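You operate a simulated robot arm through the tools that you are given. There is no shell and no other tool. Be economical: measure what you need, move in short steps, check, and stop when the job is done.

The job below is to be done with a simulated robot arm. You get a single attempt, and the scene is never put back.

JOB
Brush the mesh clean, lay the patchy bar on it, and put the bloomed bar in the yellow tray.
Fine: use the crumb brush; the line stays locked off, main switch off and key out; put the brush back; the patchy bar is left on the mesh on purpose; the good bars stay.

Only the result counts: the job must be done as asked and must still hold three seconds after the hand-in. Knocking over, shifting, dropping, spilling or breaking anything else fails it.

ROBOT AND FRAMES
A 6-joint arm with a two-finger parallel gripper, fixed in place. Base frame: the origin is at the foot of the arm, x ahead of it, y to its left, z up. Lengths are in cm, angles in degrees, forces in N, time in s.
With the tool pointing down near the work surface it reaches from about 22 to 34 cm from the base axis. Its first joint turns from -66.0 to 66.0 degrees. Payload 2.7 kg.
The tool frame sits at the grasp point between the pads (the TCP): z along the fingers, y along the line on which they close. The tips reach 2.3 cm beyond it. Largest opening 9.4 cm; finger width 3.8, thickness 1; the body of the gripper, 5.4 by 9.6 cm, starts 3.9 cm behind the TCP.
Orientation is that of the tool frame in the base frame, as a unit quaternion [w, x, y, z]. With the fingers straight down and closing along the base's y, the tool's x points along the base's -x, its y along +y and its z along -z.

CONTROLS
- The arm moves only by the tool send_rows. Its argument "plan" is a list of rows, each a list of 7 numbers: the finger opening in mm, from 0 to 94, then the shift along the base's x, y, z in units of 20 mm (1.0 is 20 mm), then the turn, a rotation vector about the base's x, y, z in units of 6 degrees (1.0 is 6 degrees). In form: [[fingers, x, y, z, ax, ay, az], ...]. A call has 1 to 8 rows; each row shifts and turns the commanded pose from where the row before left it. A call with a number of a shift or a turn outside -1 to 1 is refused whole. A row lasts 0.2 s, in which the tool goes at most 5 cm and 8.6 degrees; a call with a longer step from one row to the next is refused whole, and so is a gripper value outside its range. A pose out of reach is approached as far as the arm can. The call stops where the force on the tool passes 40 N (or 10 N more than at its start, if that is more) or the arm is blocked; 0.2 s more then pass. The fingers move at their own pace (about 4.5 cm/s each) and stop on an object; they squeeze with about 44 N. The grip force told is the motor's: it shows also when the fingers shut on nothing. Time passes only in rows, and 0.2 s behind the last, so rows that do not move let the fingers close. It gives the time, the measured TCP pose, the force on the tool (base axes), the opening and the grip force at its end, in the units of the frame above (readings bear some noise), and new pictures: "pictures" is both (left out), scene, wrist or none.
- Cameras (640 x 400 px; columns grow to the right, rows downward): "scene" is fixed at [7.49, -43.22, 140.33]; the picture's right is [0.78, -0.63, 0.00], its down [-0.35, -0.44, -0.83] and it looks along [0.52, 0.64, -0.56] (base axes); focal length 214 px, centre (320, 200). "wrist" rides on the gripper at [-3.9, 0, -4.4] in the tool frame; the picture's right is [0.00, -1.00, 0.00], its down [0.97, 0.00, -0.24] and it looks along [0.24, 0.00, 0.97] (tool axes); focal length 218 px, centre (320, 200).
- point_at(camera, pixels): for up to 12 pixels [column, row] of the newest picture of that camera ("zoom" is the newest enlarged one), the place [x, y, z] in the base frame of the surface seen there, good to about 0.2 cm. The clock stands still meanwhile.
- zoom(camera, box): a new picture of the part [left, top, right, bottom] of that camera's present view, enlarged. The clock stands still meanwhile.
- sign_off(): hands the job in; it is judged then, once.

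Keep the steps short. Do not move on a guess: measure, check each grasp and each placing, and mend mistakes. In all there are 80 turns and 120 pictures (those below and enlarged ones count). Leave the gripper open and the arm clear of the work at the hand-in unless told otherwise, and finish with a single line.

The tools are called after ">>>" as a command line: name --pt "numbers of a row" for each row, then --argument value for the rest, lists and objects as JSON in quotes. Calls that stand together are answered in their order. send_rows: Moves the arm, as the interface text tells. Its arguments: {"type":"object","properties":{"plan":{"type":"array","items":{"type":"array","items":{"type":"number"}}},"pictures":{"type":"string","enum":["both","scene","wrist","none"]}},"required":["plan"]} The other tools are called the same way: point_at (camera, pixels) gives the place of the surface under pixels of a picture; zoom (camera, box) takes an enlarged picture of a part of a camera's view; sign_off () hands the job in.

At the start:

```text
time_s: 0.0
position: [33.89, -11.49, 128.31]
ee_rot: [0.001, -0.001, 1.0, 0.001]
contact_force: [0.2, -0.2, -0.5]
opening: 9.38
finger_force: 0.0
```

scene: 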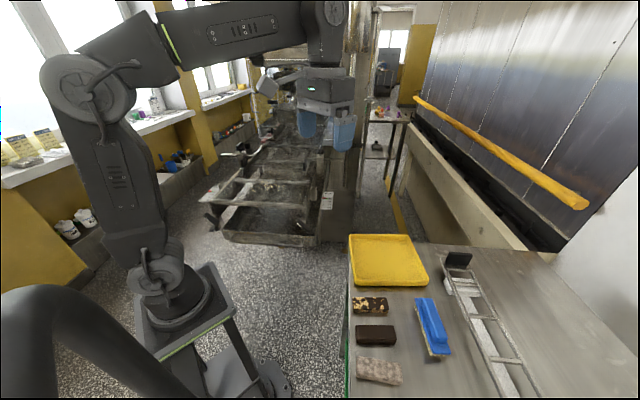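
wrist: 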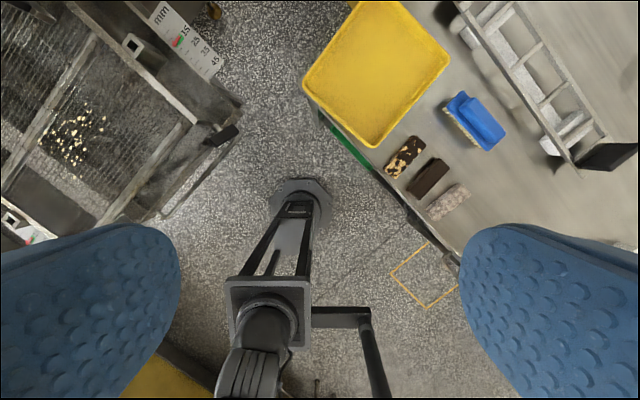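

I see the yellow tray, three bars, blue brush on the table at right, and the mesh with crumbs on the left in the wrist view. I'll enlarge and measure.

>>> zoom --camera "scene" --box '[340, 220, 540, 400]'

>>> zoom --camera "scene" --box '[190, 80, 370, 260]'

>>> zoom --camera "wrist" --box '[0, 0, 260, 240]'

>>> point_at --camera "wrist" --pixels '[[70, 140], [170, 150], [92, 20], [225, 100], [220, 135], [376, 68], [404, 157], [428, 178], [448, 202], [480, 120], [460, 125], [540, 90]]'

>>> point_at --camera "scene" --pixels '[[370, 305], [375, 335], [378, 370], [430, 320], [440, 350], [388, 260], [265, 190], [270, 225], [240, 190], [456, 262], [490, 330], [300, 190]]'

```text
2.22 times, centred on (440, 310) of scene
```

zoom: 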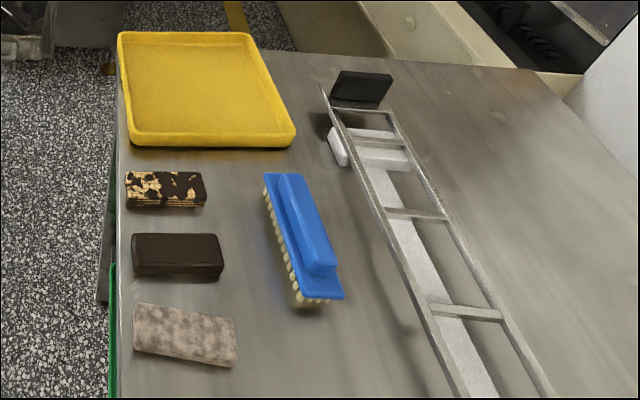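

```text
2.22 times, centred on (280, 170) of scene
```

zoom: 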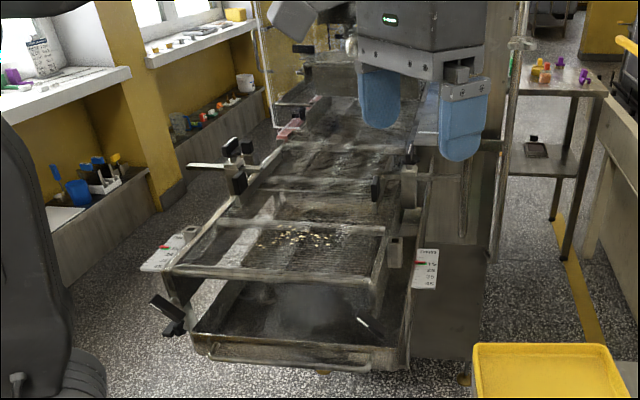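

```text
1.67 times, centred on (130, 120) of wrist
```

zoom: 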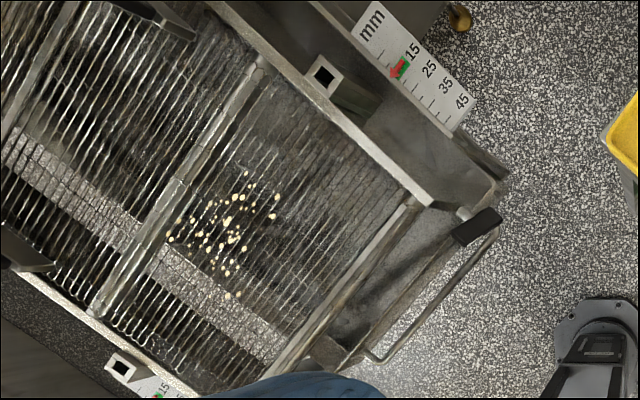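

```text
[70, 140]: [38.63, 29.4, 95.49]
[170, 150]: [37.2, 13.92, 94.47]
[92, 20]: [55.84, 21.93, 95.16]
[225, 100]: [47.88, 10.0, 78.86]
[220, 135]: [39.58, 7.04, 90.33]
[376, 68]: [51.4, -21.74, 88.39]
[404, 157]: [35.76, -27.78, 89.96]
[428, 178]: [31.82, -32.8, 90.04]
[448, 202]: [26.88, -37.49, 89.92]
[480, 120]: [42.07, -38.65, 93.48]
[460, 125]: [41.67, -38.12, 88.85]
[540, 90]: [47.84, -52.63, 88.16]
```

```text
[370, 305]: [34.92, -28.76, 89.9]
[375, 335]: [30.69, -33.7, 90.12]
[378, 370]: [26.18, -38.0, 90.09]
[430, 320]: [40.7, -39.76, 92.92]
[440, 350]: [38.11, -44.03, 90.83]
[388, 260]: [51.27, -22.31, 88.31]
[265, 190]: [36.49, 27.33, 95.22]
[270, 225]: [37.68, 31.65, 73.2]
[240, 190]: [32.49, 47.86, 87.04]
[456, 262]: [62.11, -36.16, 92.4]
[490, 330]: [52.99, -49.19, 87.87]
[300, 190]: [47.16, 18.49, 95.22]
```

The table top is about z=88, the mesh about 95. Next I measure the brush, the bars and the mesh closely.

>>> zoom --camera "wrist" --box '[370, 70, 530, 230]'

>>> point_at --camera "wrist" --pixels '[[462, 92], [505, 132], [488, 150], [447, 108], [458, 100], [492, 138], [475, 112], [470, 150], [446, 125], [478, 143], [500, 125], [465, 110]]'

>>> zoom --camera "scene" --box '[345, 285, 465, 390]'

>>> zoom --camera "scene" --box '[230, 150, 320, 240]'

```text
2.50 times, centred on (450, 150) of wrist
```

zoom: 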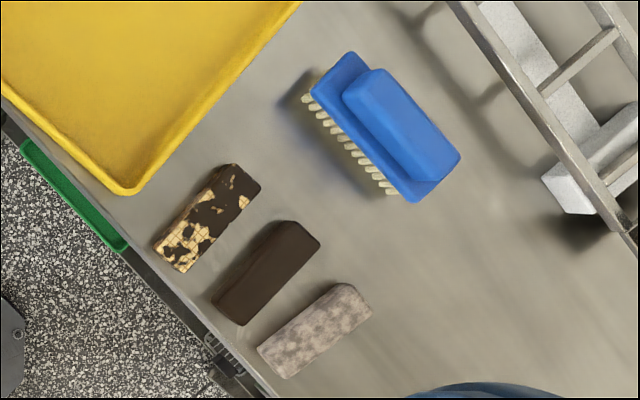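

```text
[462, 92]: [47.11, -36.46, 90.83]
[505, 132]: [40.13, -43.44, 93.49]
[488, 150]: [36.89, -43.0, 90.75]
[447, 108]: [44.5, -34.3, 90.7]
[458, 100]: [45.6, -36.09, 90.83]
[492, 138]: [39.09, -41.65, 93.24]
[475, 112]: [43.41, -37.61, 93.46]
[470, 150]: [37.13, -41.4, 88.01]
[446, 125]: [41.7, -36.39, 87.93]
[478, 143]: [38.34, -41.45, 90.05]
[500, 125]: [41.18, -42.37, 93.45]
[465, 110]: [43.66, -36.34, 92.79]
```

```text
3.81 times, centred on (405, 338) of scene
```

zoom: 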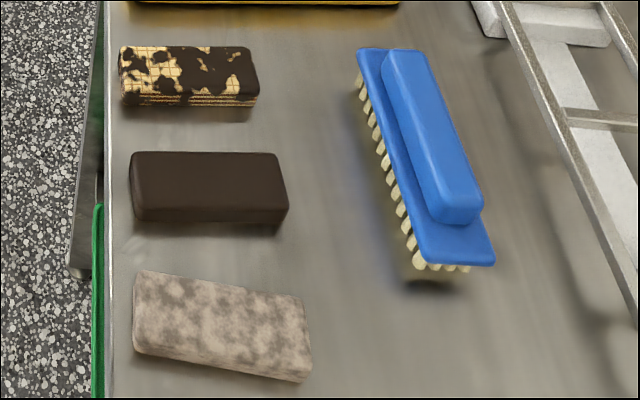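

```text
4.44 times, centred on (275, 195) of scene
```

zoom: 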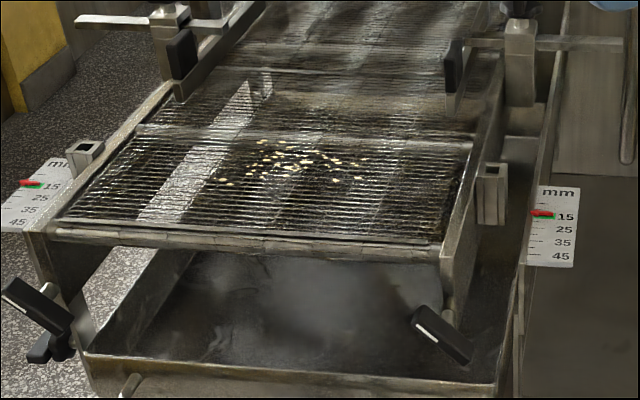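

>>> point_at --camera "wrist" --pixels '[[464, 106], [475, 99], [504, 132], [494, 141], [412, 138], [424, 146], [396, 176], [386, 169], [459, 185], [468, 194], [436, 219], [427, 210]]'

>>> point_at --camera "zoom" --pixels '[[75, 225], [430, 250], [470, 145], [145, 125], [265, 155], [355, 178], [220, 180], [290, 140], [490, 165], [460, 60], [235, 245], [90, 150]]'

>>> zoom --camera "wrist" --box '[30, 60, 190, 200]'

```text
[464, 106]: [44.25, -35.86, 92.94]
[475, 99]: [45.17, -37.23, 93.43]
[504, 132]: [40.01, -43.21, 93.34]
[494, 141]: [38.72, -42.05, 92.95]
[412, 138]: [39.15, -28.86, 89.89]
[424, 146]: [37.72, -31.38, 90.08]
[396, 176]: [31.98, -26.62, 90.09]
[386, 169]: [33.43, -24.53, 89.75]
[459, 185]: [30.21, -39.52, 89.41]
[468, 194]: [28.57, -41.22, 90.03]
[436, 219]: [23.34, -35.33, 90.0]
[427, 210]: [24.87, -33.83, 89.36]
```

```text
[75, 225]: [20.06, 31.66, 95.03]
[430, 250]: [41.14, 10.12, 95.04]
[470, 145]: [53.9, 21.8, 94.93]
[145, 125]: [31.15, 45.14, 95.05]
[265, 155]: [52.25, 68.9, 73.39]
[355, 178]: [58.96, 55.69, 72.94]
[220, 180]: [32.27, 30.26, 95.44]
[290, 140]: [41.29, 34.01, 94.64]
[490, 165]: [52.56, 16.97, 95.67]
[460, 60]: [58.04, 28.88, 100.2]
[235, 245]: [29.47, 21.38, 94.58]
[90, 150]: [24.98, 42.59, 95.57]
```

```text
2.86 times, centred on (110, 130) of wrist
```

zoom: 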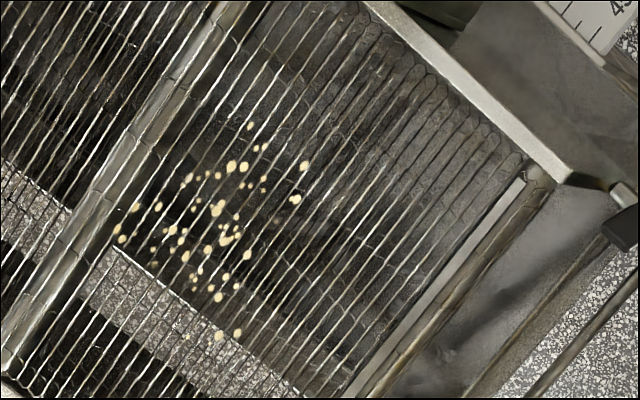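

Brush block: centre about (42.0, -39.6), long axis at 49°, top 93.4, plate 90.8. Crumbs lie around (38.6, 29.4). I start moving above the brush, turning the tool +48°.

>>> point_at --camera "zoom" --pixels '[[250, 125], [305, 167], [296, 200], [120, 240], [220, 335], [187, 337], [135, 207], [220, 208], [505, 175], [160, 170], [360, 370], [400, 200]]'

>>> send_rows --pt "94 0.29 -1 -0.8 0 0 1" --pt "94 0.29 -1 -0.8 0 0 1" --pt "94 0.29 -1 -0.8 0 0 1" --pt "94 0.29 -1 -0.8 0 0 1" --pt "94 0.29 -1 -0.8 0 0 1" --pt "94 0.29 -1 -0.8 0 0 1" --pt "94 0.29 -1 -0.8 0 0 1" --pt "94 0.29 -1 -0.8 0 0 1"

```text
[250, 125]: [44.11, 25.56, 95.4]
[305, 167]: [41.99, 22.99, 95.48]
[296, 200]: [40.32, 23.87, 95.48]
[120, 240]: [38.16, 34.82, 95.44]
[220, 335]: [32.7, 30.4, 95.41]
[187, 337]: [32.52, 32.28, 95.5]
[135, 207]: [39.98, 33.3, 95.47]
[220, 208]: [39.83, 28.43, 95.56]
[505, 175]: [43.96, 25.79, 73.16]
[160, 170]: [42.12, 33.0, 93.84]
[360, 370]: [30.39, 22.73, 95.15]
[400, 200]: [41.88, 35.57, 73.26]
```

```text
time_s: 1.8
position: [38.44, -27.72, 115.53]
ee_rot: [0.001, -0.408, 0.913, 0.001]
contact_force: [-1.3, 1.0, 0.5]
opening: 9.43
finger_force: 0.0
```

scene: 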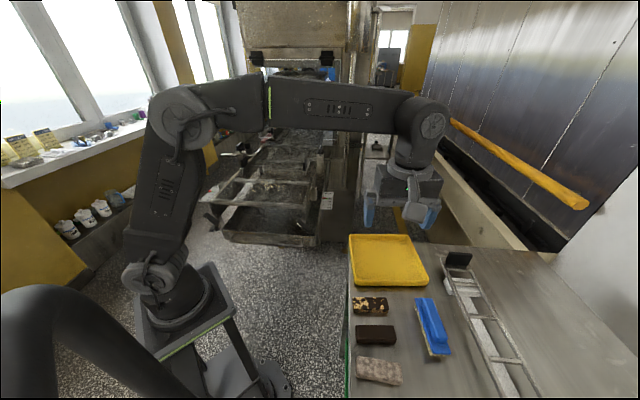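
wrist: 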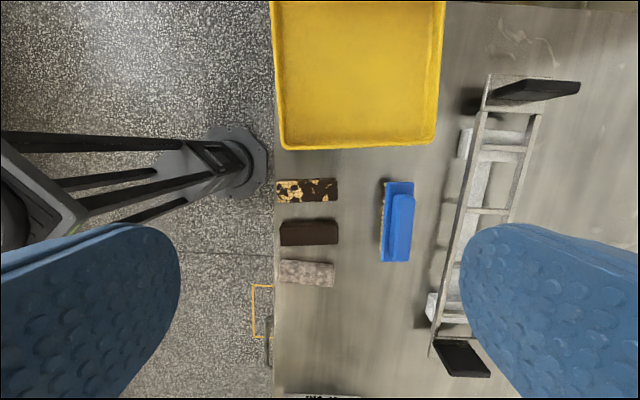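

The yaw is right to within a degree or two. I go above the brush to z≈102.

>>> send_rows --pt "65 0.25 -0.85 -0.95 0 0 0" --pt "65 0.25 -0.85 -0.95 0 0 0" --pt "65 0.25 -0.85 -0.95 0 0 0" --pt "65 0.25 -0.85 -0.95 0 0 0" --pt "65 0.25 -0.85 -0.95 0 0 0" --pt "65 0.25 -0.85 -0.95 0 0 0" --pt "65 0.25 -0.85 -0.95 0 0 0"

```text
time_s: 3.4
position: [42.21, -39.54, 102.22]
ee_rot: [0.0, -0.407, 0.913, 0.0]
contact_force: [-0.6, 0.1, -0.9]
opening: 6.5
finger_force: 0.1
```

scene: 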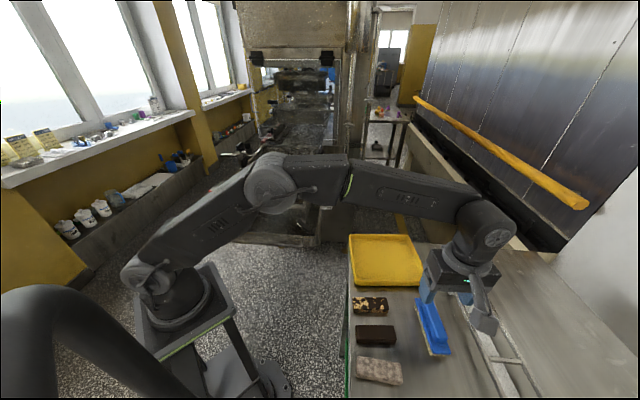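
wrist: 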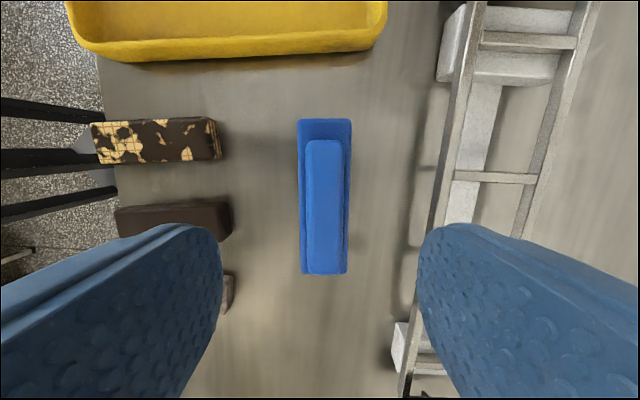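

>>> point_at --camera "wrist" --pixels '[[309, 150], [340, 150], [310, 265], [342, 265], [325, 145], [325, 270], [301, 130], [351, 125], [300, 268], [347, 268], [460, 140], [430, 200]]'

```text
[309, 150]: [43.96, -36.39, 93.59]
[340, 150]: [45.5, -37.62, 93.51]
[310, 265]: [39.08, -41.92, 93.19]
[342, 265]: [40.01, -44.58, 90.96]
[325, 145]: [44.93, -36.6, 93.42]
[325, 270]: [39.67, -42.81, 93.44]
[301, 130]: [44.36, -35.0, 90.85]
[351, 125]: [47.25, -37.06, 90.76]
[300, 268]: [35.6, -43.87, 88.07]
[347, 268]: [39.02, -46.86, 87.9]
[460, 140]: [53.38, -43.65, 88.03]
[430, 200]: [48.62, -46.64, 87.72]
```

Block centre is (42.3, -39.7), aligned. I descend to z≈93.4 (tips just over the plate).

>>> send_rows --pt "60 0.05 -0.1 -0.88 0 0 0" --pt "60 0 0 -0.88 0 0 0" --pt "60 0 0 -0.88 0 0 0" --pt "60 0 0 -0.88 0 0 0" --pt "60 0 0 -0.88 0 0 0" --pt "60 0 0 0 0 0 0" --pictures "wrist"

```text
time_s: 4.8
position: [42.14, -39.67, 93.27]
ee_rot: [0.001, -0.407, 0.913, 0.0]
contact_force: [-0.9, 0.2, -0.1]
opening: 5.98
finger_force: 0.1
```

wrist: 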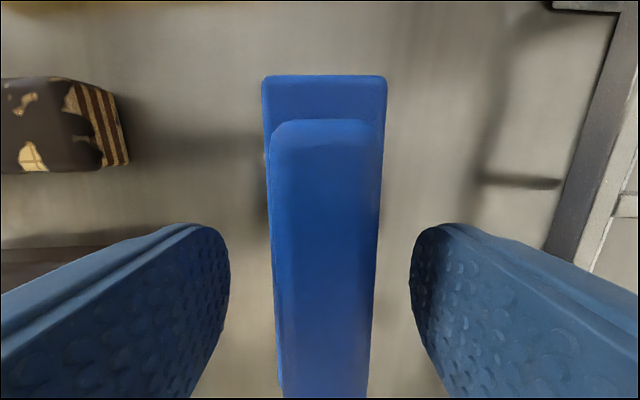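

No contact; fingers straddle the handle. Closing.

>>> send_rows --pt "40 0 0 0 0 0 0" --pt "0 0 0 0 0 0 0" --pt "0 0 0 0 0 0 0" --pt "0 0 0 0 0 0 0" --pt "0 0 0 0 0 0 0" --pictures "wrist"

```text
time_s: 6.0
position: [42.18, -39.72, 93.36]
ee_rot: [0.0, -0.408, 0.913, 0.002]
contact_force: [1.2, 0.5, 0.4]
opening: 2.36
finger_force: 43.9
```

wrist: 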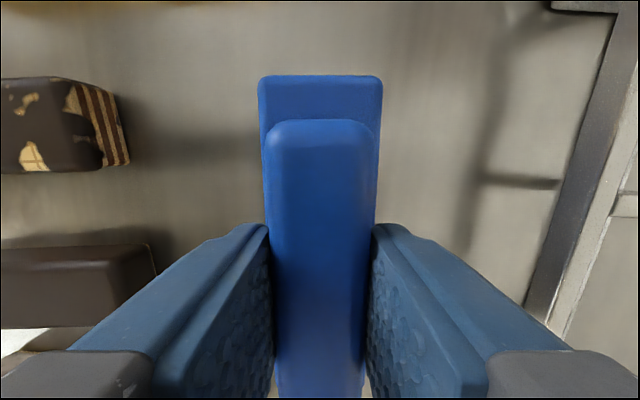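

Grip is firm at 2.36 cm. The home pose is (42.2, -39.7, 93.4), yaw 48. I lift it, then swing toward the mesh.

>>> send_rows --pt "0 0 0 0.5 0 0 0" --pt "0 0 0 1 0 0 0" --pt "0 0 0 1 0 0 0" --pt "0 0 0 1 0 0 0" --pt "0 0 0 1 0 0 0" --pt "0 0 1 1 0 0 0" --pt "0 0 1 1 0 0 0" --pt "0 0 1 1 0 0 0" --pictures "both"

>>> send_rows --pt "0 -0.1 1 0.3 0 0 0" --pt "0 -0.1 1 0.3 0 0 0" --pt "0 -0.1 1 0 0 0 0" --pt "0 -0.1 1 0 0 0 0" --pt "0 -0.1 1 0 0 0 0" --pt "0 -0.1 1 0 0 0 0" --pt "0 -0.1 1 0 0 0 0" --pt "0 -0.1 1 0 0 0 0" --pictures "none"

>>> send_rows --pt "0 -0.1 1 0 0 0 0" --pt "0 -0.1 1 0 0 0 0" --pt "0 -0.1 1 0 0 0 0" --pt "0 -0.1 1 0 0 0 0" --pt "0 -0.1 1 0 0 0 0" --pt "0 -0.1 1 0 0 0 0" --pt "0 -0.1 1 0 0 0 0" --pt "0 -0.1 1 0 0 0 0" --pictures "scene"

```text
time_s: 7.8
position: [42.09, -33.71, 108.31]
ee_rot: [0.0, -0.408, 0.913, 0.002]
contact_force: [0.2, 0.3, -1.1]
opening: 2.32
finger_force: 43.8
```

scene: 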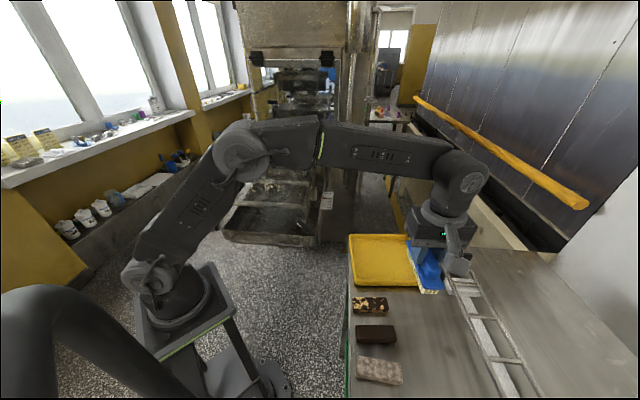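
wrist: 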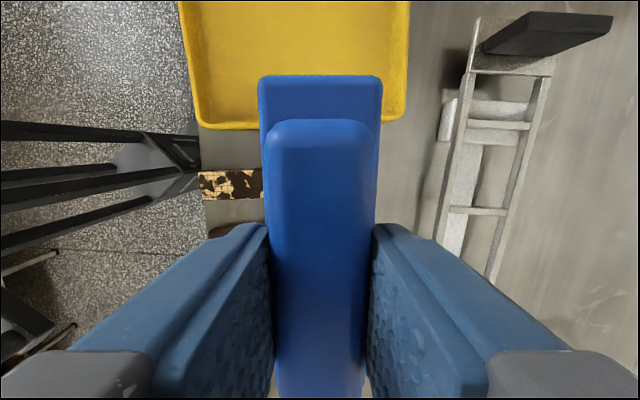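

```text
time_s: 9.6
position: [40.56, -17.7, 109.6]
ee_rot: [0.001, -0.408, 0.913, 0.001]
contact_force: [1.0, 1.2, -1.6]
opening: 2.34
finger_force: 43.9
```

```text
time_s: 11.4
position: [38.91, -1.68, 109.6]
ee_rot: [0.001, -0.407, 0.913, 0.002]
contact_force: [0.1, 0.1, -1.2]
opening: 2.35
finger_force: 44.4
```

scene: 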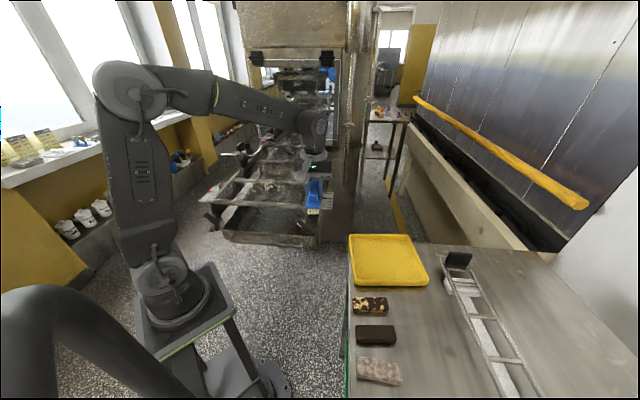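

Brush held clear. Continue over the mesh.

>>> send_rows --pt "0 -0.18 1 0 0 0 0" --pt "0 -0.18 1 0 0 0 0" --pt "0 -0.18 1 0 0 0 0" --pt "0 -0.18 1 0 0 0 0" --pt "0 -0.18 1 0 0 0 0" --pt "0 -0.18 1 0 0 0 0" --pt "0 -0.18 1 0 0 0 0" --pt "0 -0.18 1 0 0 0 0" --pictures "none"

>>> send_rows --pt "0 -0.18 1 0 0 0 0" --pt "0 -0.18 1 0 0 0 0" --pt "0 -0.18 1 0 0 0 0" --pt "0 -0.18 1 0 0 0 0" --pt "0 -0.18 1 0 0 0 0" --pt "0 -0.18 1 0 0 0 0" --pt "0 -0.18 1 0 0 0 0" --pt "0 -0.18 1 0 0 0 0" --pictures "both"

```text
time_s: 13.2
position: [36.09, 14.34, 109.5]
ee_rot: [0.001, -0.407, 0.914, 0.0]
contact_force: [0.4, -0.4, -1.4]
opening: 2.36
finger_force: 43.9
```

```text
time_s: 15.0
position: [33.09, 30.28, 109.6]
ee_rot: [0.0, -0.407, 0.913, 0.001]
contact_force: [-1.1, 0.4, -1.2]
opening: 2.31
finger_force: 44.1
```

scene: 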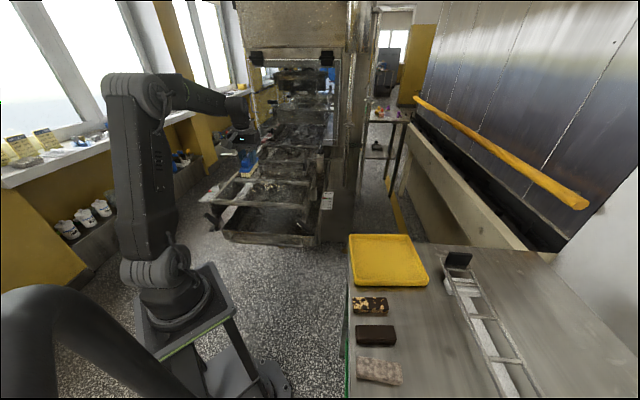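
wrist: 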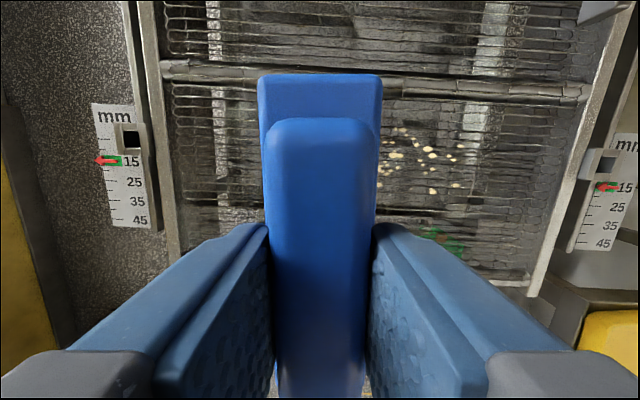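

The mesh axis is at 44.4°, so I trim the yaw by -3.6° and go to the start of the stroke left of the crumbs at (31.0, 36.7).

>>> send_rows --pt "0 -0.26 0.8 0 0 0 -0.15" --pt "0 -0.26 0.8 0 0 0 -0.15" --pt "0 -0.26 0.8 0 0 0 -0.15" --pt "0 -0.26 0.8 0 0 0 -0.15" --pt "0 0 0 -1 0 0 0" --pt "0 0 0 -1 0 0 0" --pt "0 0 0 -0.7 0 0 0" --pictures "both"

>>> zoom --camera "scene" --box '[200, 120, 340, 240]'

```text
time_s: 16.6
position: [31.13, 36.69, 104.1]
ee_rot: [0.001, -0.379, 0.925, 0.001]
contact_force: [-0.1, 0.2, -1.4]
opening: 2.34
finger_force: 43.8
```

scene: 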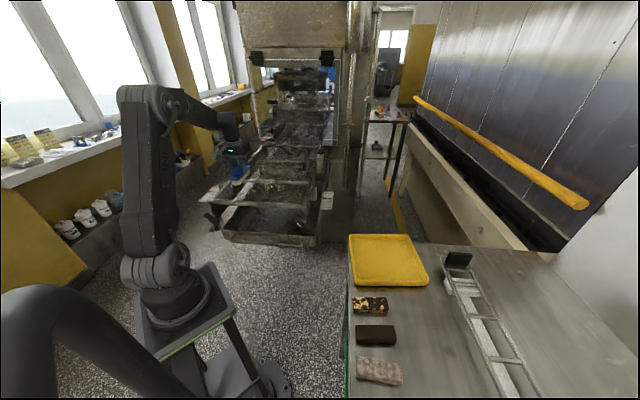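
wrist: 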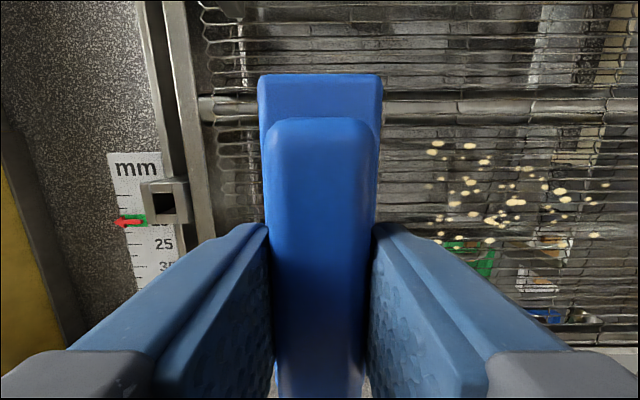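

```text
3.33 times, centred on (270, 180) of scene
```

zoom: 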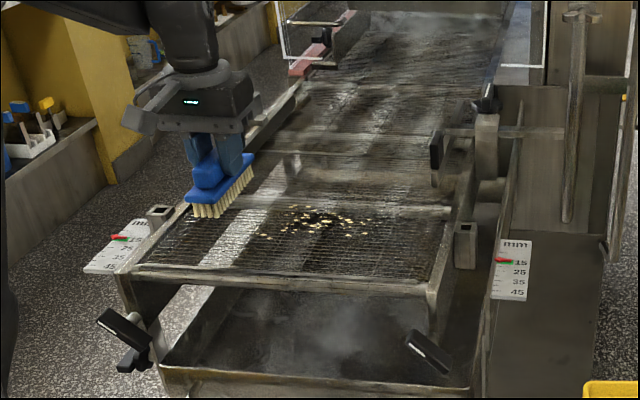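

The brush hangs left of the crumbs. I lower it until the bristles touch.

>>> send_rows --pt "0 0 0 -0.6 0 0 0" --pt "0 0 0 -0.5 0 0 0" --pt "0 0 0 -0.3 0 0 0" --pt "0 0 0 -0.2 0 0 0" --pt "0 0 0 -0.1 0 0 0" --pictures "wrist"

>>> zoom --camera "scene" --box '[210, 150, 310, 220]'

```text
time_s: 17.8
position: [31.09, 36.66, 100.88]
ee_rot: [0.001, -0.378, 0.926, 0.002]
contact_force: [-2.2, -1.1, 11.2]
opening: 2.33
finger_force: 44.1
```

wrist: 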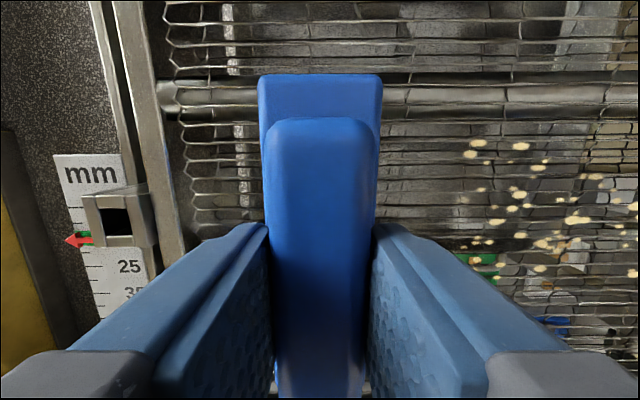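

```text
5.71 times, centred on (260, 185) of scene
```

zoom: 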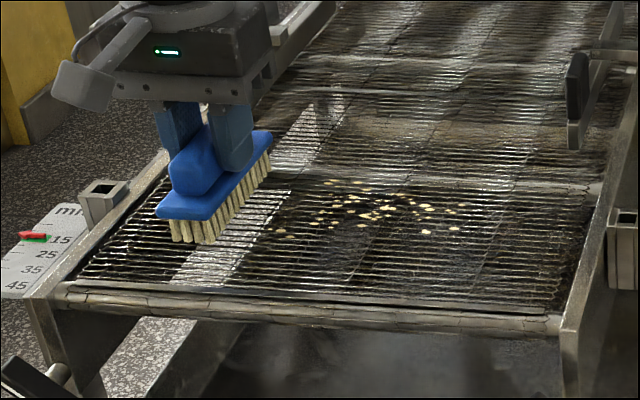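

Contact 11 N: bristles on the mesh. I make a first short part of the stroke to the right and see how the crumbs act.

>>> send_rows --pt "0 0.35 -0.357 0 0 0 0" --pt "0 0.35 -0.357 0 0 0 0" --pt "0 0.35 -0.357 0 0 0 0" --pt "0 0.35 -0.357 0 0 0 0" --pt "0 0.35 -0.357 0 0 0 0" --pt "0 0.35 -0.357 0 0 0 0" --pt "0 0.35 -0.357 0 0 0 0" --pt "0 0.35 -0.357 0 0 0 0" --pictures "wrist"

>>> zoom --camera "scene" --box '[210, 150, 310, 220]'

```text
time_s: 19.6
position: [36.57, 30.97, 100.9]
ee_rot: [0.001, -0.378, 0.926, 0.002]
contact_force: [-8.2, 7.9, 24.9]
opening: 2.32
finger_force: 44.3
```

wrist: 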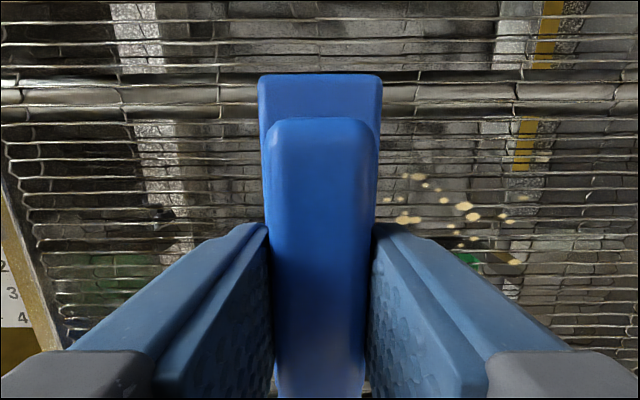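

```text
5.71 times, centred on (260, 185) of scene
```

zoom: 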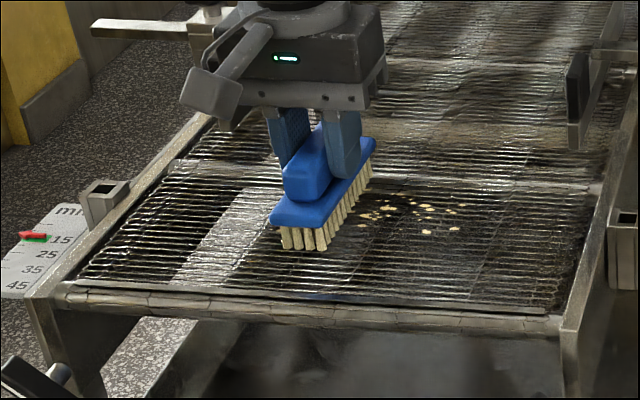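

Crumbs behind the brush are gone. I ease up slightly (25 N) and continue.

>>> send_rows --pt "0 0.35 -0.357 0.04 0 0 0" --pt "0 0.35 -0.357 0 0 0 0" --pt "0 0.35 -0.357 0 0 0 0" --pt "0 0.35 -0.357 0 0 0 0" --pt "0 0.35 -0.357 0 0 0 0" --pt "0 0.35 -0.357 0 0 0 0" --pt "0 0.35 -0.357 0 0 0 0" --pictures "none"

>>> send_rows --pt "0 0.35 -0.357 0 0 0 0" --pt "0 0.35 -0.357 0 0 0 0" --pt "0 0.35 -0.357 0 0 0 0" --pt "0 0.35 -0.357 0 0 0 0" --pt "0 0.35 -0.357 0 0 0 0" --pt "0 0 0 1 0 0 0" --pt "0 0 0 1 0 0 0" --pt "0 0 0 1 0 0 0" --pictures "wrist"

>>> zoom --camera "scene" --box '[210, 150, 310, 220]'

```text
time_s: 21.2
position: [41.64, 26.01, 100.84]
ee_rot: [0.001, -0.377, 0.926, 0.001]
contact_force: [-4.6, 5.7, 15.7]
opening: 2.34
finger_force: 44.0
```

```text
time_s: 23.0
position: [45.07, 22.37, 106.92]
ee_rot: [0.0, -0.377, 0.926, 0.001]
contact_force: [-0.7, 0.6, -1.0]
opening: 2.35
finger_force: 44.3
```

wrist: 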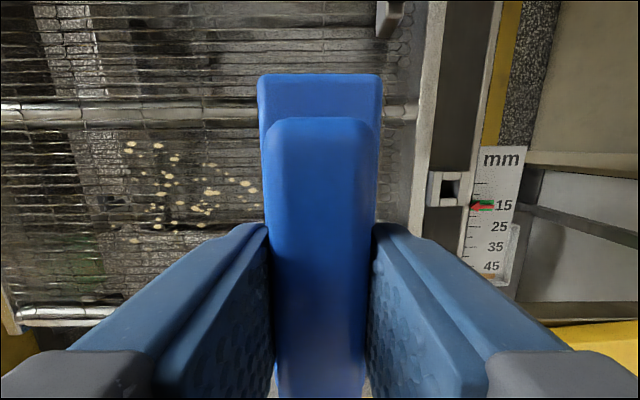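

```text
5.71 times, centred on (260, 185) of scene
```

zoom: 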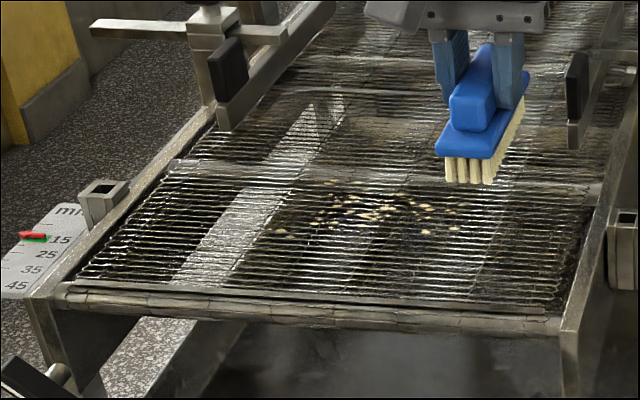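

Same crumbs still on the mesh: they were only hidden behind the brush. So one light pass didn't do it. I'll check closely, then stroke back with more pressure.

>>> send_rows --pt "0 0 0 -1 0 0 0" --pt "0 0 0 -1 0 0 0" --pt "0 0 0 -0.8 0 0 0" --pt "0 0 0 -0.25 0 0 0" --pt "0 0 0 -0.05 0 0 0" --pictures "none"

>>> send_rows --pt "0 -0.35 0.357 0 0 0 0" --pt "0 -0.35 0.357 0 0 0 0" --pt "0 -0.35 0.357 0 0 0 0" --pt "0 -0.35 0.357 0 0 0 0" --pt "0 -0.35 0.357 0 0 0 0" --pt "0 -0.35 0.357 0 0 0 0" --pt "0 -0.35 0.357 0 0 0 0" --pt "0 -0.35 0.357 0 0 0 0" --pictures "wrist"

>>> zoom --camera "scene" --box '[210, 150, 310, 220]'

```text
time_s: 24.2
position: [45.11, 22.4, 100.8]
ee_rot: [0.001, -0.379, 0.926, 0.001]
contact_force: [-4.6, -0.2, 16.4]
opening: 2.35
finger_force: 43.9
```

```text
time_s: 26.0
position: [39.62, 27.93, 100.75]
ee_rot: [0.004, -0.378, 0.926, 0.0]
contact_force: [9.9, -9.1, 26.9]
opening: 2.34
finger_force: 44.0
```

wrist: 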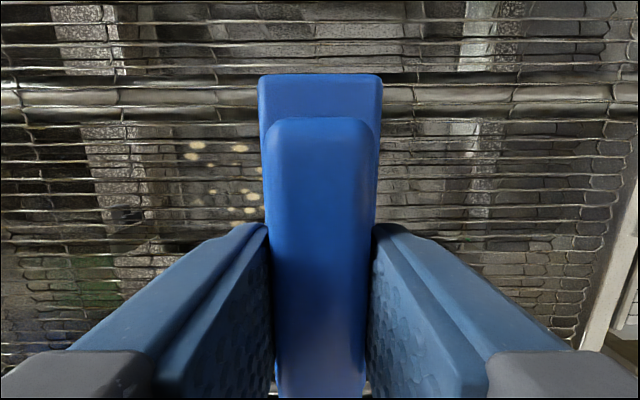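

```text
5.71 times, centred on (260, 185) of scene
```

zoom: 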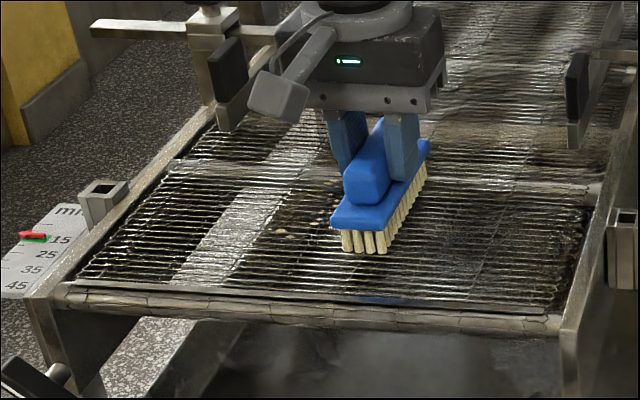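

Now the crumbs to the right are really gone. I continue leftwards past the rest.

>>> send_rows --pt "0 -0.35 0.357 0 0 0 0" --pt "0 -0.35 0.357 0 0 0 0" --pt "0 -0.35 0.357 0 0 0 0" --pt "0 -0.35 0.357 0 0 0 0" --pt "0 -0.35 0.357 0 0 0 0" --pt "0 -0.35 0.357 0 0 0 0" --pictures "none"

>>> send_rows --pt "0 -0.35 0.357 0 0 0 0" --pt "0 -0.35 0.357 0 0 0 0" --pt "0 -0.35 0.357 0 0 0 0" --pt "0 -0.35 0.357 0 0 0 0" --pt "0 -0.35 0.357 0 0 0 0" --pt "0 0 0 1 0 0 0" --pt "0 0 0 1 0 0 0" --pt "0 0 0 1 0 0 0" --pictures "wrist"

>>> zoom --camera "scene" --box '[210, 150, 310, 220]'

```text
time_s: 27.4
position: [35.4, 32.34, 100.89]
ee_rot: [0.004, -0.379, 0.926, 0.002]
contact_force: [9.1, -9.5, 29.5]
opening: 2.36
finger_force: 44.1
```

```text
time_s: 29.2
position: [31.75, 35.87, 106.63]
ee_rot: [0.0, -0.378, 0.926, 0.001]
contact_force: [0.0, 0.4, -2.0]
opening: 2.34
finger_force: 44.7
```

wrist: 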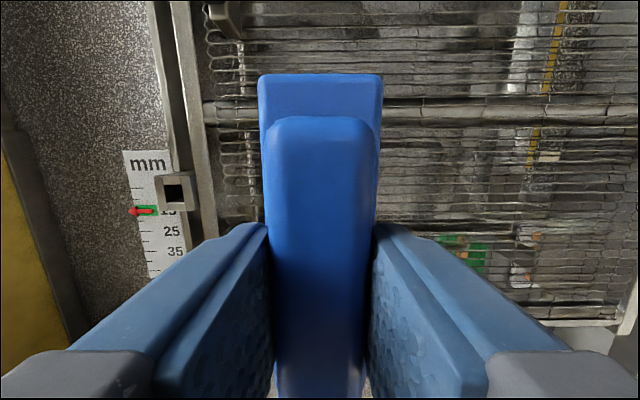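

```text
5.71 times, centred on (260, 185) of scene
```

zoom: 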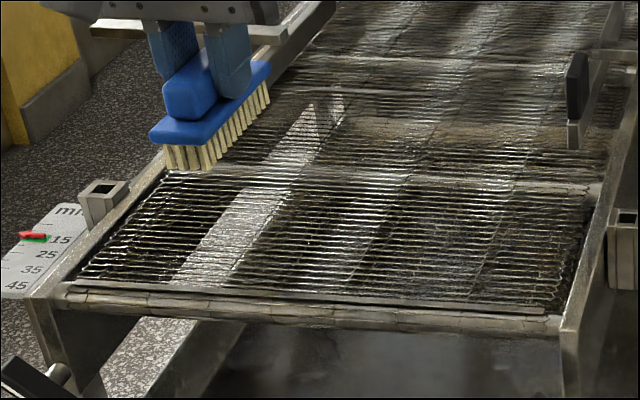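

The mesh is clean. I carry the brush back, restoring the yaw by +3.6°.

>>> send_rows --pt "0 0.14 -1 0.8 0 0 0.15" --pt "0 0.14 -1 0.8 0 0 0.15" --pt "0 0.14 -1 0 0 0 0.15" --pt "0 0.14 -1 0 0 0 0.15" --pt "0 0.14 -1 0 0 0 0" --pt "0 0.14 -1 0 0 0 0" --pt "0 0.14 -1 0 0 0 0" --pt "0 0.14 -1 0 0 0 0" --pictures "none"

>>> send_rows --pt "0 0.14 -1 0 0 0 0" --pt "0 0.14 -1 0 0 0 0" --pt "0 0.14 -1 0 0 0 0" --pt "0 0.14 -1 0 0 0 0" --pt "0 0.14 -1 0 0 0 0" --pt "0 0.14 -1 0 0 0 0" --pt "0 0.14 -1 0 0 0 0" --pt "0 0.14 -1 0 0 0 0" --pictures "none"

>>> send_rows --pt "0 0.14 -1 0 0 0 0" --pt "0 0.14 -1 0 0 0 0" --pt "0 0.14 -1 0 0 0 0" --pt "0 0.14 -1 0 0 0 0" --pt "0 0.14 -1 0 0 0 0" --pt "0 0.14 -1 0 0 0 0" --pt "0 0.14 -1 0 0 0 0" --pt "0 0.14 -1 0 0 0 0" --pictures "none"

>>> send_rows --pt "0 0.14 -1 0 0 0 0" --pt "0 0.14 -1 0 0 0 0" --pt "0 0.14 -1 0 0 0 0" --pt "0 0.14 -1 0 0 0 0" --pt "0 0.14 -1 0 0 0 0" --pt "0 0.14 -1 0 0 0 0" --pt "0 0.14 -1 0 0 0 0" --pt "0 0.14 -1 0 0 0 0" --pictures "both"

```text
time_s: 31.0
position: [34.09, 19.89, 109.85]
ee_rot: [0.001, -0.408, 0.913, 0.001]
contact_force: [-0.6, 0.2, -0.4]
opening: 2.35
finger_force: 44.1
```

```text
time_s: 32.8
position: [36.26, 3.91, 109.9]
ee_rot: [0.001, -0.408, 0.913, 0.001]
contact_force: [-0.9, -0.9, -1.0]
opening: 2.35
finger_force: 44.3
```

```text
time_s: 34.6
position: [38.43, -12.18, 109.87]
ee_rot: [0.001, -0.408, 0.913, 0.002]
contact_force: [-0.4, -0.3, 0.2]
opening: 2.35
finger_force: 44.1
```

```text
time_s: 36.4
position: [40.76, -28.21, 109.88]
ee_rot: [0.0, -0.407, 0.913, 0.001]
contact_force: [-1.0, -0.4, -0.2]
opening: 2.35
finger_force: 44.0
```

scene: 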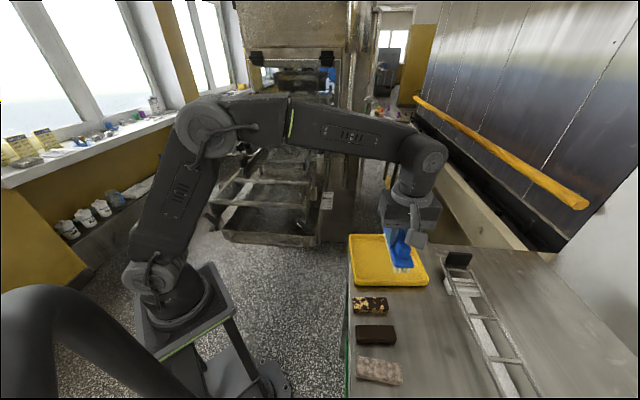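
wrist: 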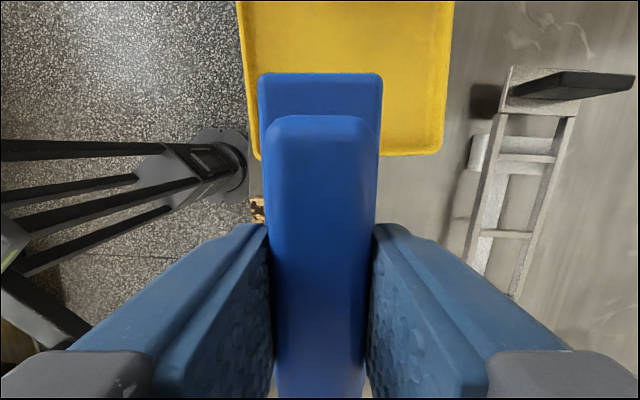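

Brush unchanged in the grip. I go above its home and down to about z 95.

>>> send_rows --pt "0 0.118 -0.96 0 0 0 0" --pt "0 0.118 -0.96 0 0 0 0" --pt "0 0.118 -0.96 0 0 0 0" --pt "0 0.118 -0.96 0 0 0 0" --pt "0 0.118 -0.96 0 0 0 0" --pt "0 0.118 -0.96 0 0 0 0" --pt "0 0 0 -1 0 0 0" --pt "0 0 0 -1 0 0 0" --pictures "none"

>>> send_rows --pt "0 0 0 -1 0 0 0" --pt "0 0 0 -1 0 0 0" --pt "0 0 0 -1 0 0 0" --pt "0 0 0 -1 0 0 0" --pt "0 0 0 -0.9 0 0 0" --pt "0 0 0 -0.4 0 0 0" --pictures "none"

```text
time_s: 38.2
position: [42.12, -39.55, 105.76]
ee_rot: [-0.001, -0.407, 0.913, 0.001]
contact_force: [-1.3, -0.4, -0.7]
opening: 2.36
finger_force: 44.0
```

```text
time_s: 39.6
position: [42.19, -39.66, 95.14]
ee_rot: [0.0, -0.408, 0.913, 0.002]
contact_force: [0.1, -0.1, -1.0]
opening: 2.31
finger_force: 44.2
```

Right over home. I lower the last 1.8 cm gently.

>>> send_rows --pt "0 0 0 -0.4 0 0 0" --pt "0 0 0 -0.3 0 0 0" --pt "0 0 0 -0.1 0 0 0" --pt "0 0 0 -0.05 0 0 0" --pt "0 0 0 -0.03 0 0 0" --pictures "none"

```text
time_s: 40.8
position: [42.29, -39.62, 93.32]
ee_rot: [0.0, -0.407, 0.913, 0.001]
contact_force: [-0.2, 0.4, -0.8]
opening: 2.36
finger_force: 44.0
```

>>> send_rows --pt "0 0 0 -0.04 0 0 0" --pt "0 0 0 -0.04 0 0 0" --pt "0 0 0 -0.04 0 0 0" --pictures "wrist"

```text
time_s: 41.6
position: [42.2, -39.49, 93.24]
ee_rot: [0.001, -0.408, 0.913, 0.0]
contact_force: [-2.5, 1.8, 6.6]
opening: 2.35
finger_force: 43.6
```

wrist: 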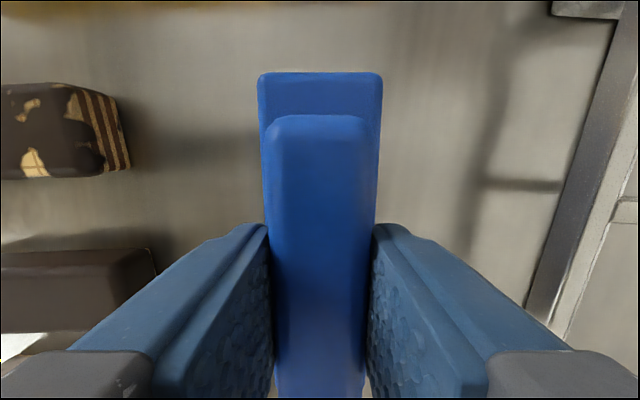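

Table contact 6.6 N. The brush is down at home; I open and rise.

>>> send_rows --pt "60 0 0 0 0 0 0" --pt "60 0 0 0 0 0 0" --pt "60 0 0 0 0 0 0" --pt "60 0 0 0.5 0 0 0" --pt "60 0 0 1 0 0 0" --pt "60 0 0 1 0 0 0" --pt "60 0 0 1 0 0 0" --pt "60 0 0 1 0 0 0" --pictures "both"

```text
time_s: 43.4
position: [42.21, -39.52, 102.13]
ee_rot: [0.001, -0.407, 0.913, 0.0]
contact_force: [0.2, 0.3, 0.6]
opening: 6.01
finger_force: 0.1
```

scene: 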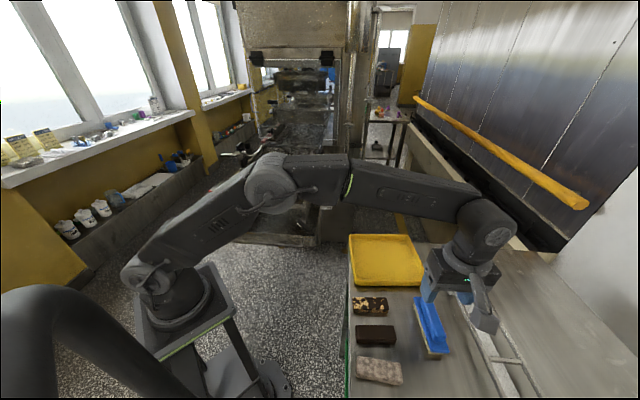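
wrist: 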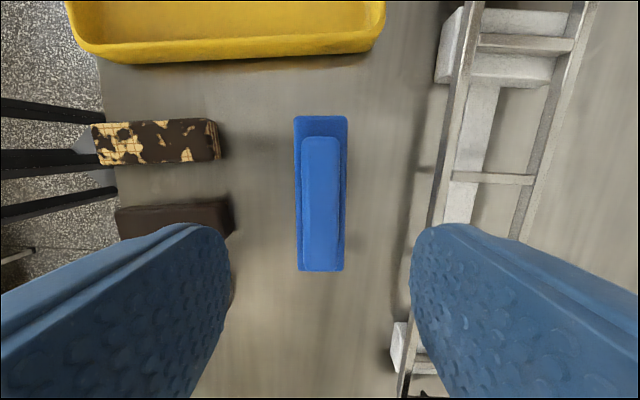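

The brush sits where it was. Next the bloomed (grey) bar: I move above (26.75, -37.5) turning -96° so the fingers span its width.

>>> send_rows --pt "60 -0.48 0.06 0.1 0 0 -1" --pt "60 -0.48 0.06 0.1 0 0 -1" --pt "60 -0.48 0.06 0.1 0 0 -1" --pt "60 -0.48 0.06 0.1 0 0 -1" --pt "60 -0.48 0.06 0.1 0 0 -1" --pt "60 -0.48 0.06 0.1 0 0 -1" --pt "60 -0.48 0.06 0.1 0 0 -1" --pt "60 -0.48 0.06 0.1 0 0 -1" --pictures "none"

>>> send_rows --pt "50 -0.48 0.06 0 0 0 -1" --pt "50 -0.48 0.06 0 0 0 -1" --pt "50 -0.48 0.06 0 0 0 -1" --pt "50 -0.48 0.06 0 0 0 -1" --pt "50 -0.48 0.06 0 0 0 -1" --pt "50 -0.48 0.06 0 0 0 -1" --pt "50 -0.48 0.06 0 0 0 -1" --pt "50 -0.48 0.06 0 0 0 -1" --pictures "wrist"

```text
time_s: 45.2
position: [34.57, -38.57, 103.79]
ee_rot: [0.002, 0.001, 1.0, 0.001]
contact_force: [1.2, -0.1, 0.2]
opening: 6.02
finger_force: 0.1
```

```text
time_s: 47.0
position: [26.88, -37.63, 103.94]
ee_rot: [0.001, 0.408, 0.913, 0.0]
contact_force: [-0.4, 0.5, -0.5]
opening: 4.99
finger_force: 0.1
```

wrist: 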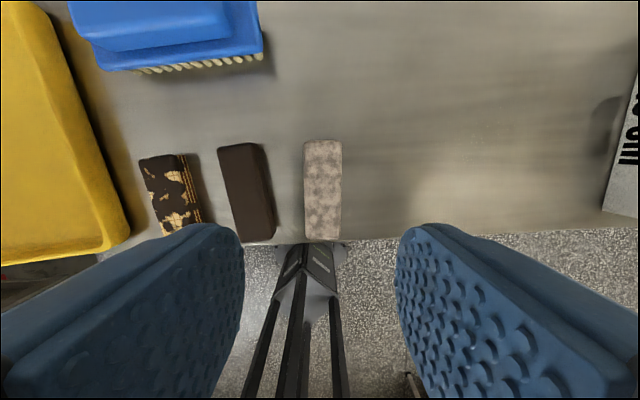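

Aligned with the bar (centre column 322). Descending to z≈90.8.

>>> send_rows --pt "50 0 0 -0.94 0 0 0" --pt "50 0 0 -0.94 0 0 0" --pt "50 0 0 -0.94 0 0 0" --pt "50 0 0 -0.94 0 0 0" --pt "50 0 0 -0.94 0 0 0" --pt "50 0 0 -0.94 0 0 0" --pt "50 0 0 -0.94 0 0 0" --pt "50 0 0 0 0 0 0" --pictures "wrist"

```text
time_s: 48.8
position: [26.81, -37.68, 90.55]
ee_rot: [0.001, 0.406, 0.914, 0.0]
contact_force: [-0.5, 1.0, 0.2]
opening: 4.99
finger_force: 0.0
```

wrist: 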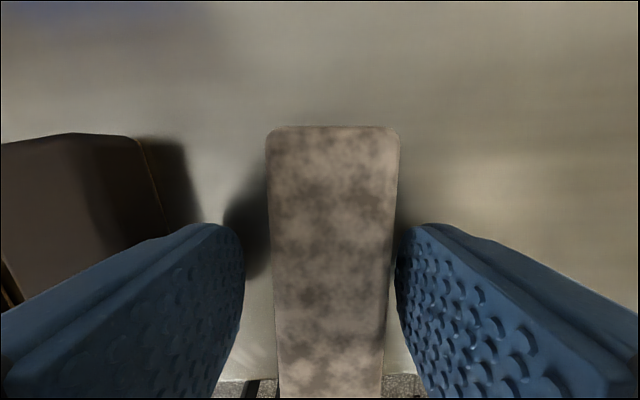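

Clear on both sides; bar is ~0.3 cm off centre, so I shift by that and close.

>>> send_rows --pt "50 -0.1 -0.1 0 0 0 0" --pt "40 0 0 0 0 0 0" --pt "0 0 0 0 0 0 0" --pt "0 0 0 0 0 0 0" --pt "0 0 0 0 0 0 0" --pictures "wrist"

```text
time_s: 50.0
position: [26.62, -37.82, 90.69]
ee_rot: [0.001, 0.406, 0.914, 0.001]
contact_force: [0.2, 0.6, -0.4]
opening: 2.91
finger_force: 14.0
```

wrist: 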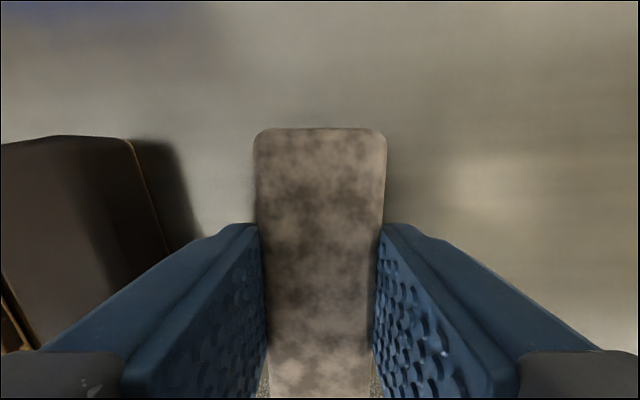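

Holding at 2.91 cm, 14 N. I lift straight up gently.

>>> send_rows --pt "10 0 0 0.2 0 0 0" --pt "10 0 0 0.5 0 0 0" --pt "10 0 0 1 0 0 0" --pt "10 0 0 1 0 0 0" --pt "10 0 0 1 0 0 0" --pictures "both"

>>> point_at --camera "scene" --pixels '[[352, 236], [408, 236], [428, 284], [353, 284], [388, 260], [390, 280], [420, 262]]'

```text
time_s: 51.2
position: [26.61, -37.94, 98.09]
ee_rot: [0.001, 0.406, 0.914, 0.001]
contact_force: [0.1, -0.6, -0.9]
opening: 2.93
finger_force: 14.4
```

scene: 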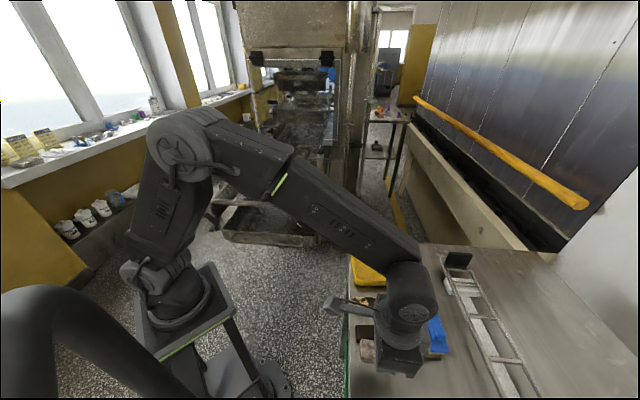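
wrist: 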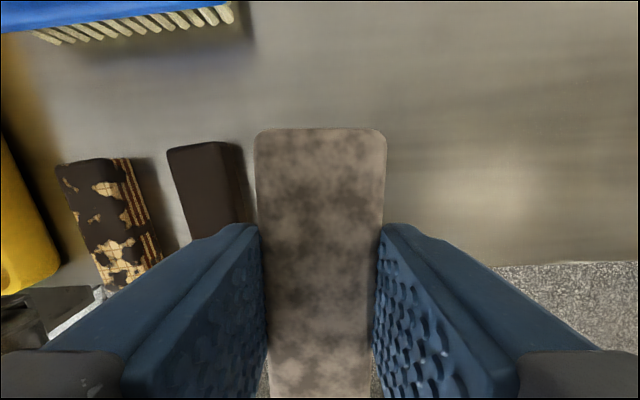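

```text
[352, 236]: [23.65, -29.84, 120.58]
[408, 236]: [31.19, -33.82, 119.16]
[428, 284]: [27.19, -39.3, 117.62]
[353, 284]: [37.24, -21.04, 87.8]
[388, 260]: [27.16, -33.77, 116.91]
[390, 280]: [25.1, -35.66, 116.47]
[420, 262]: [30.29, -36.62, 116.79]
```

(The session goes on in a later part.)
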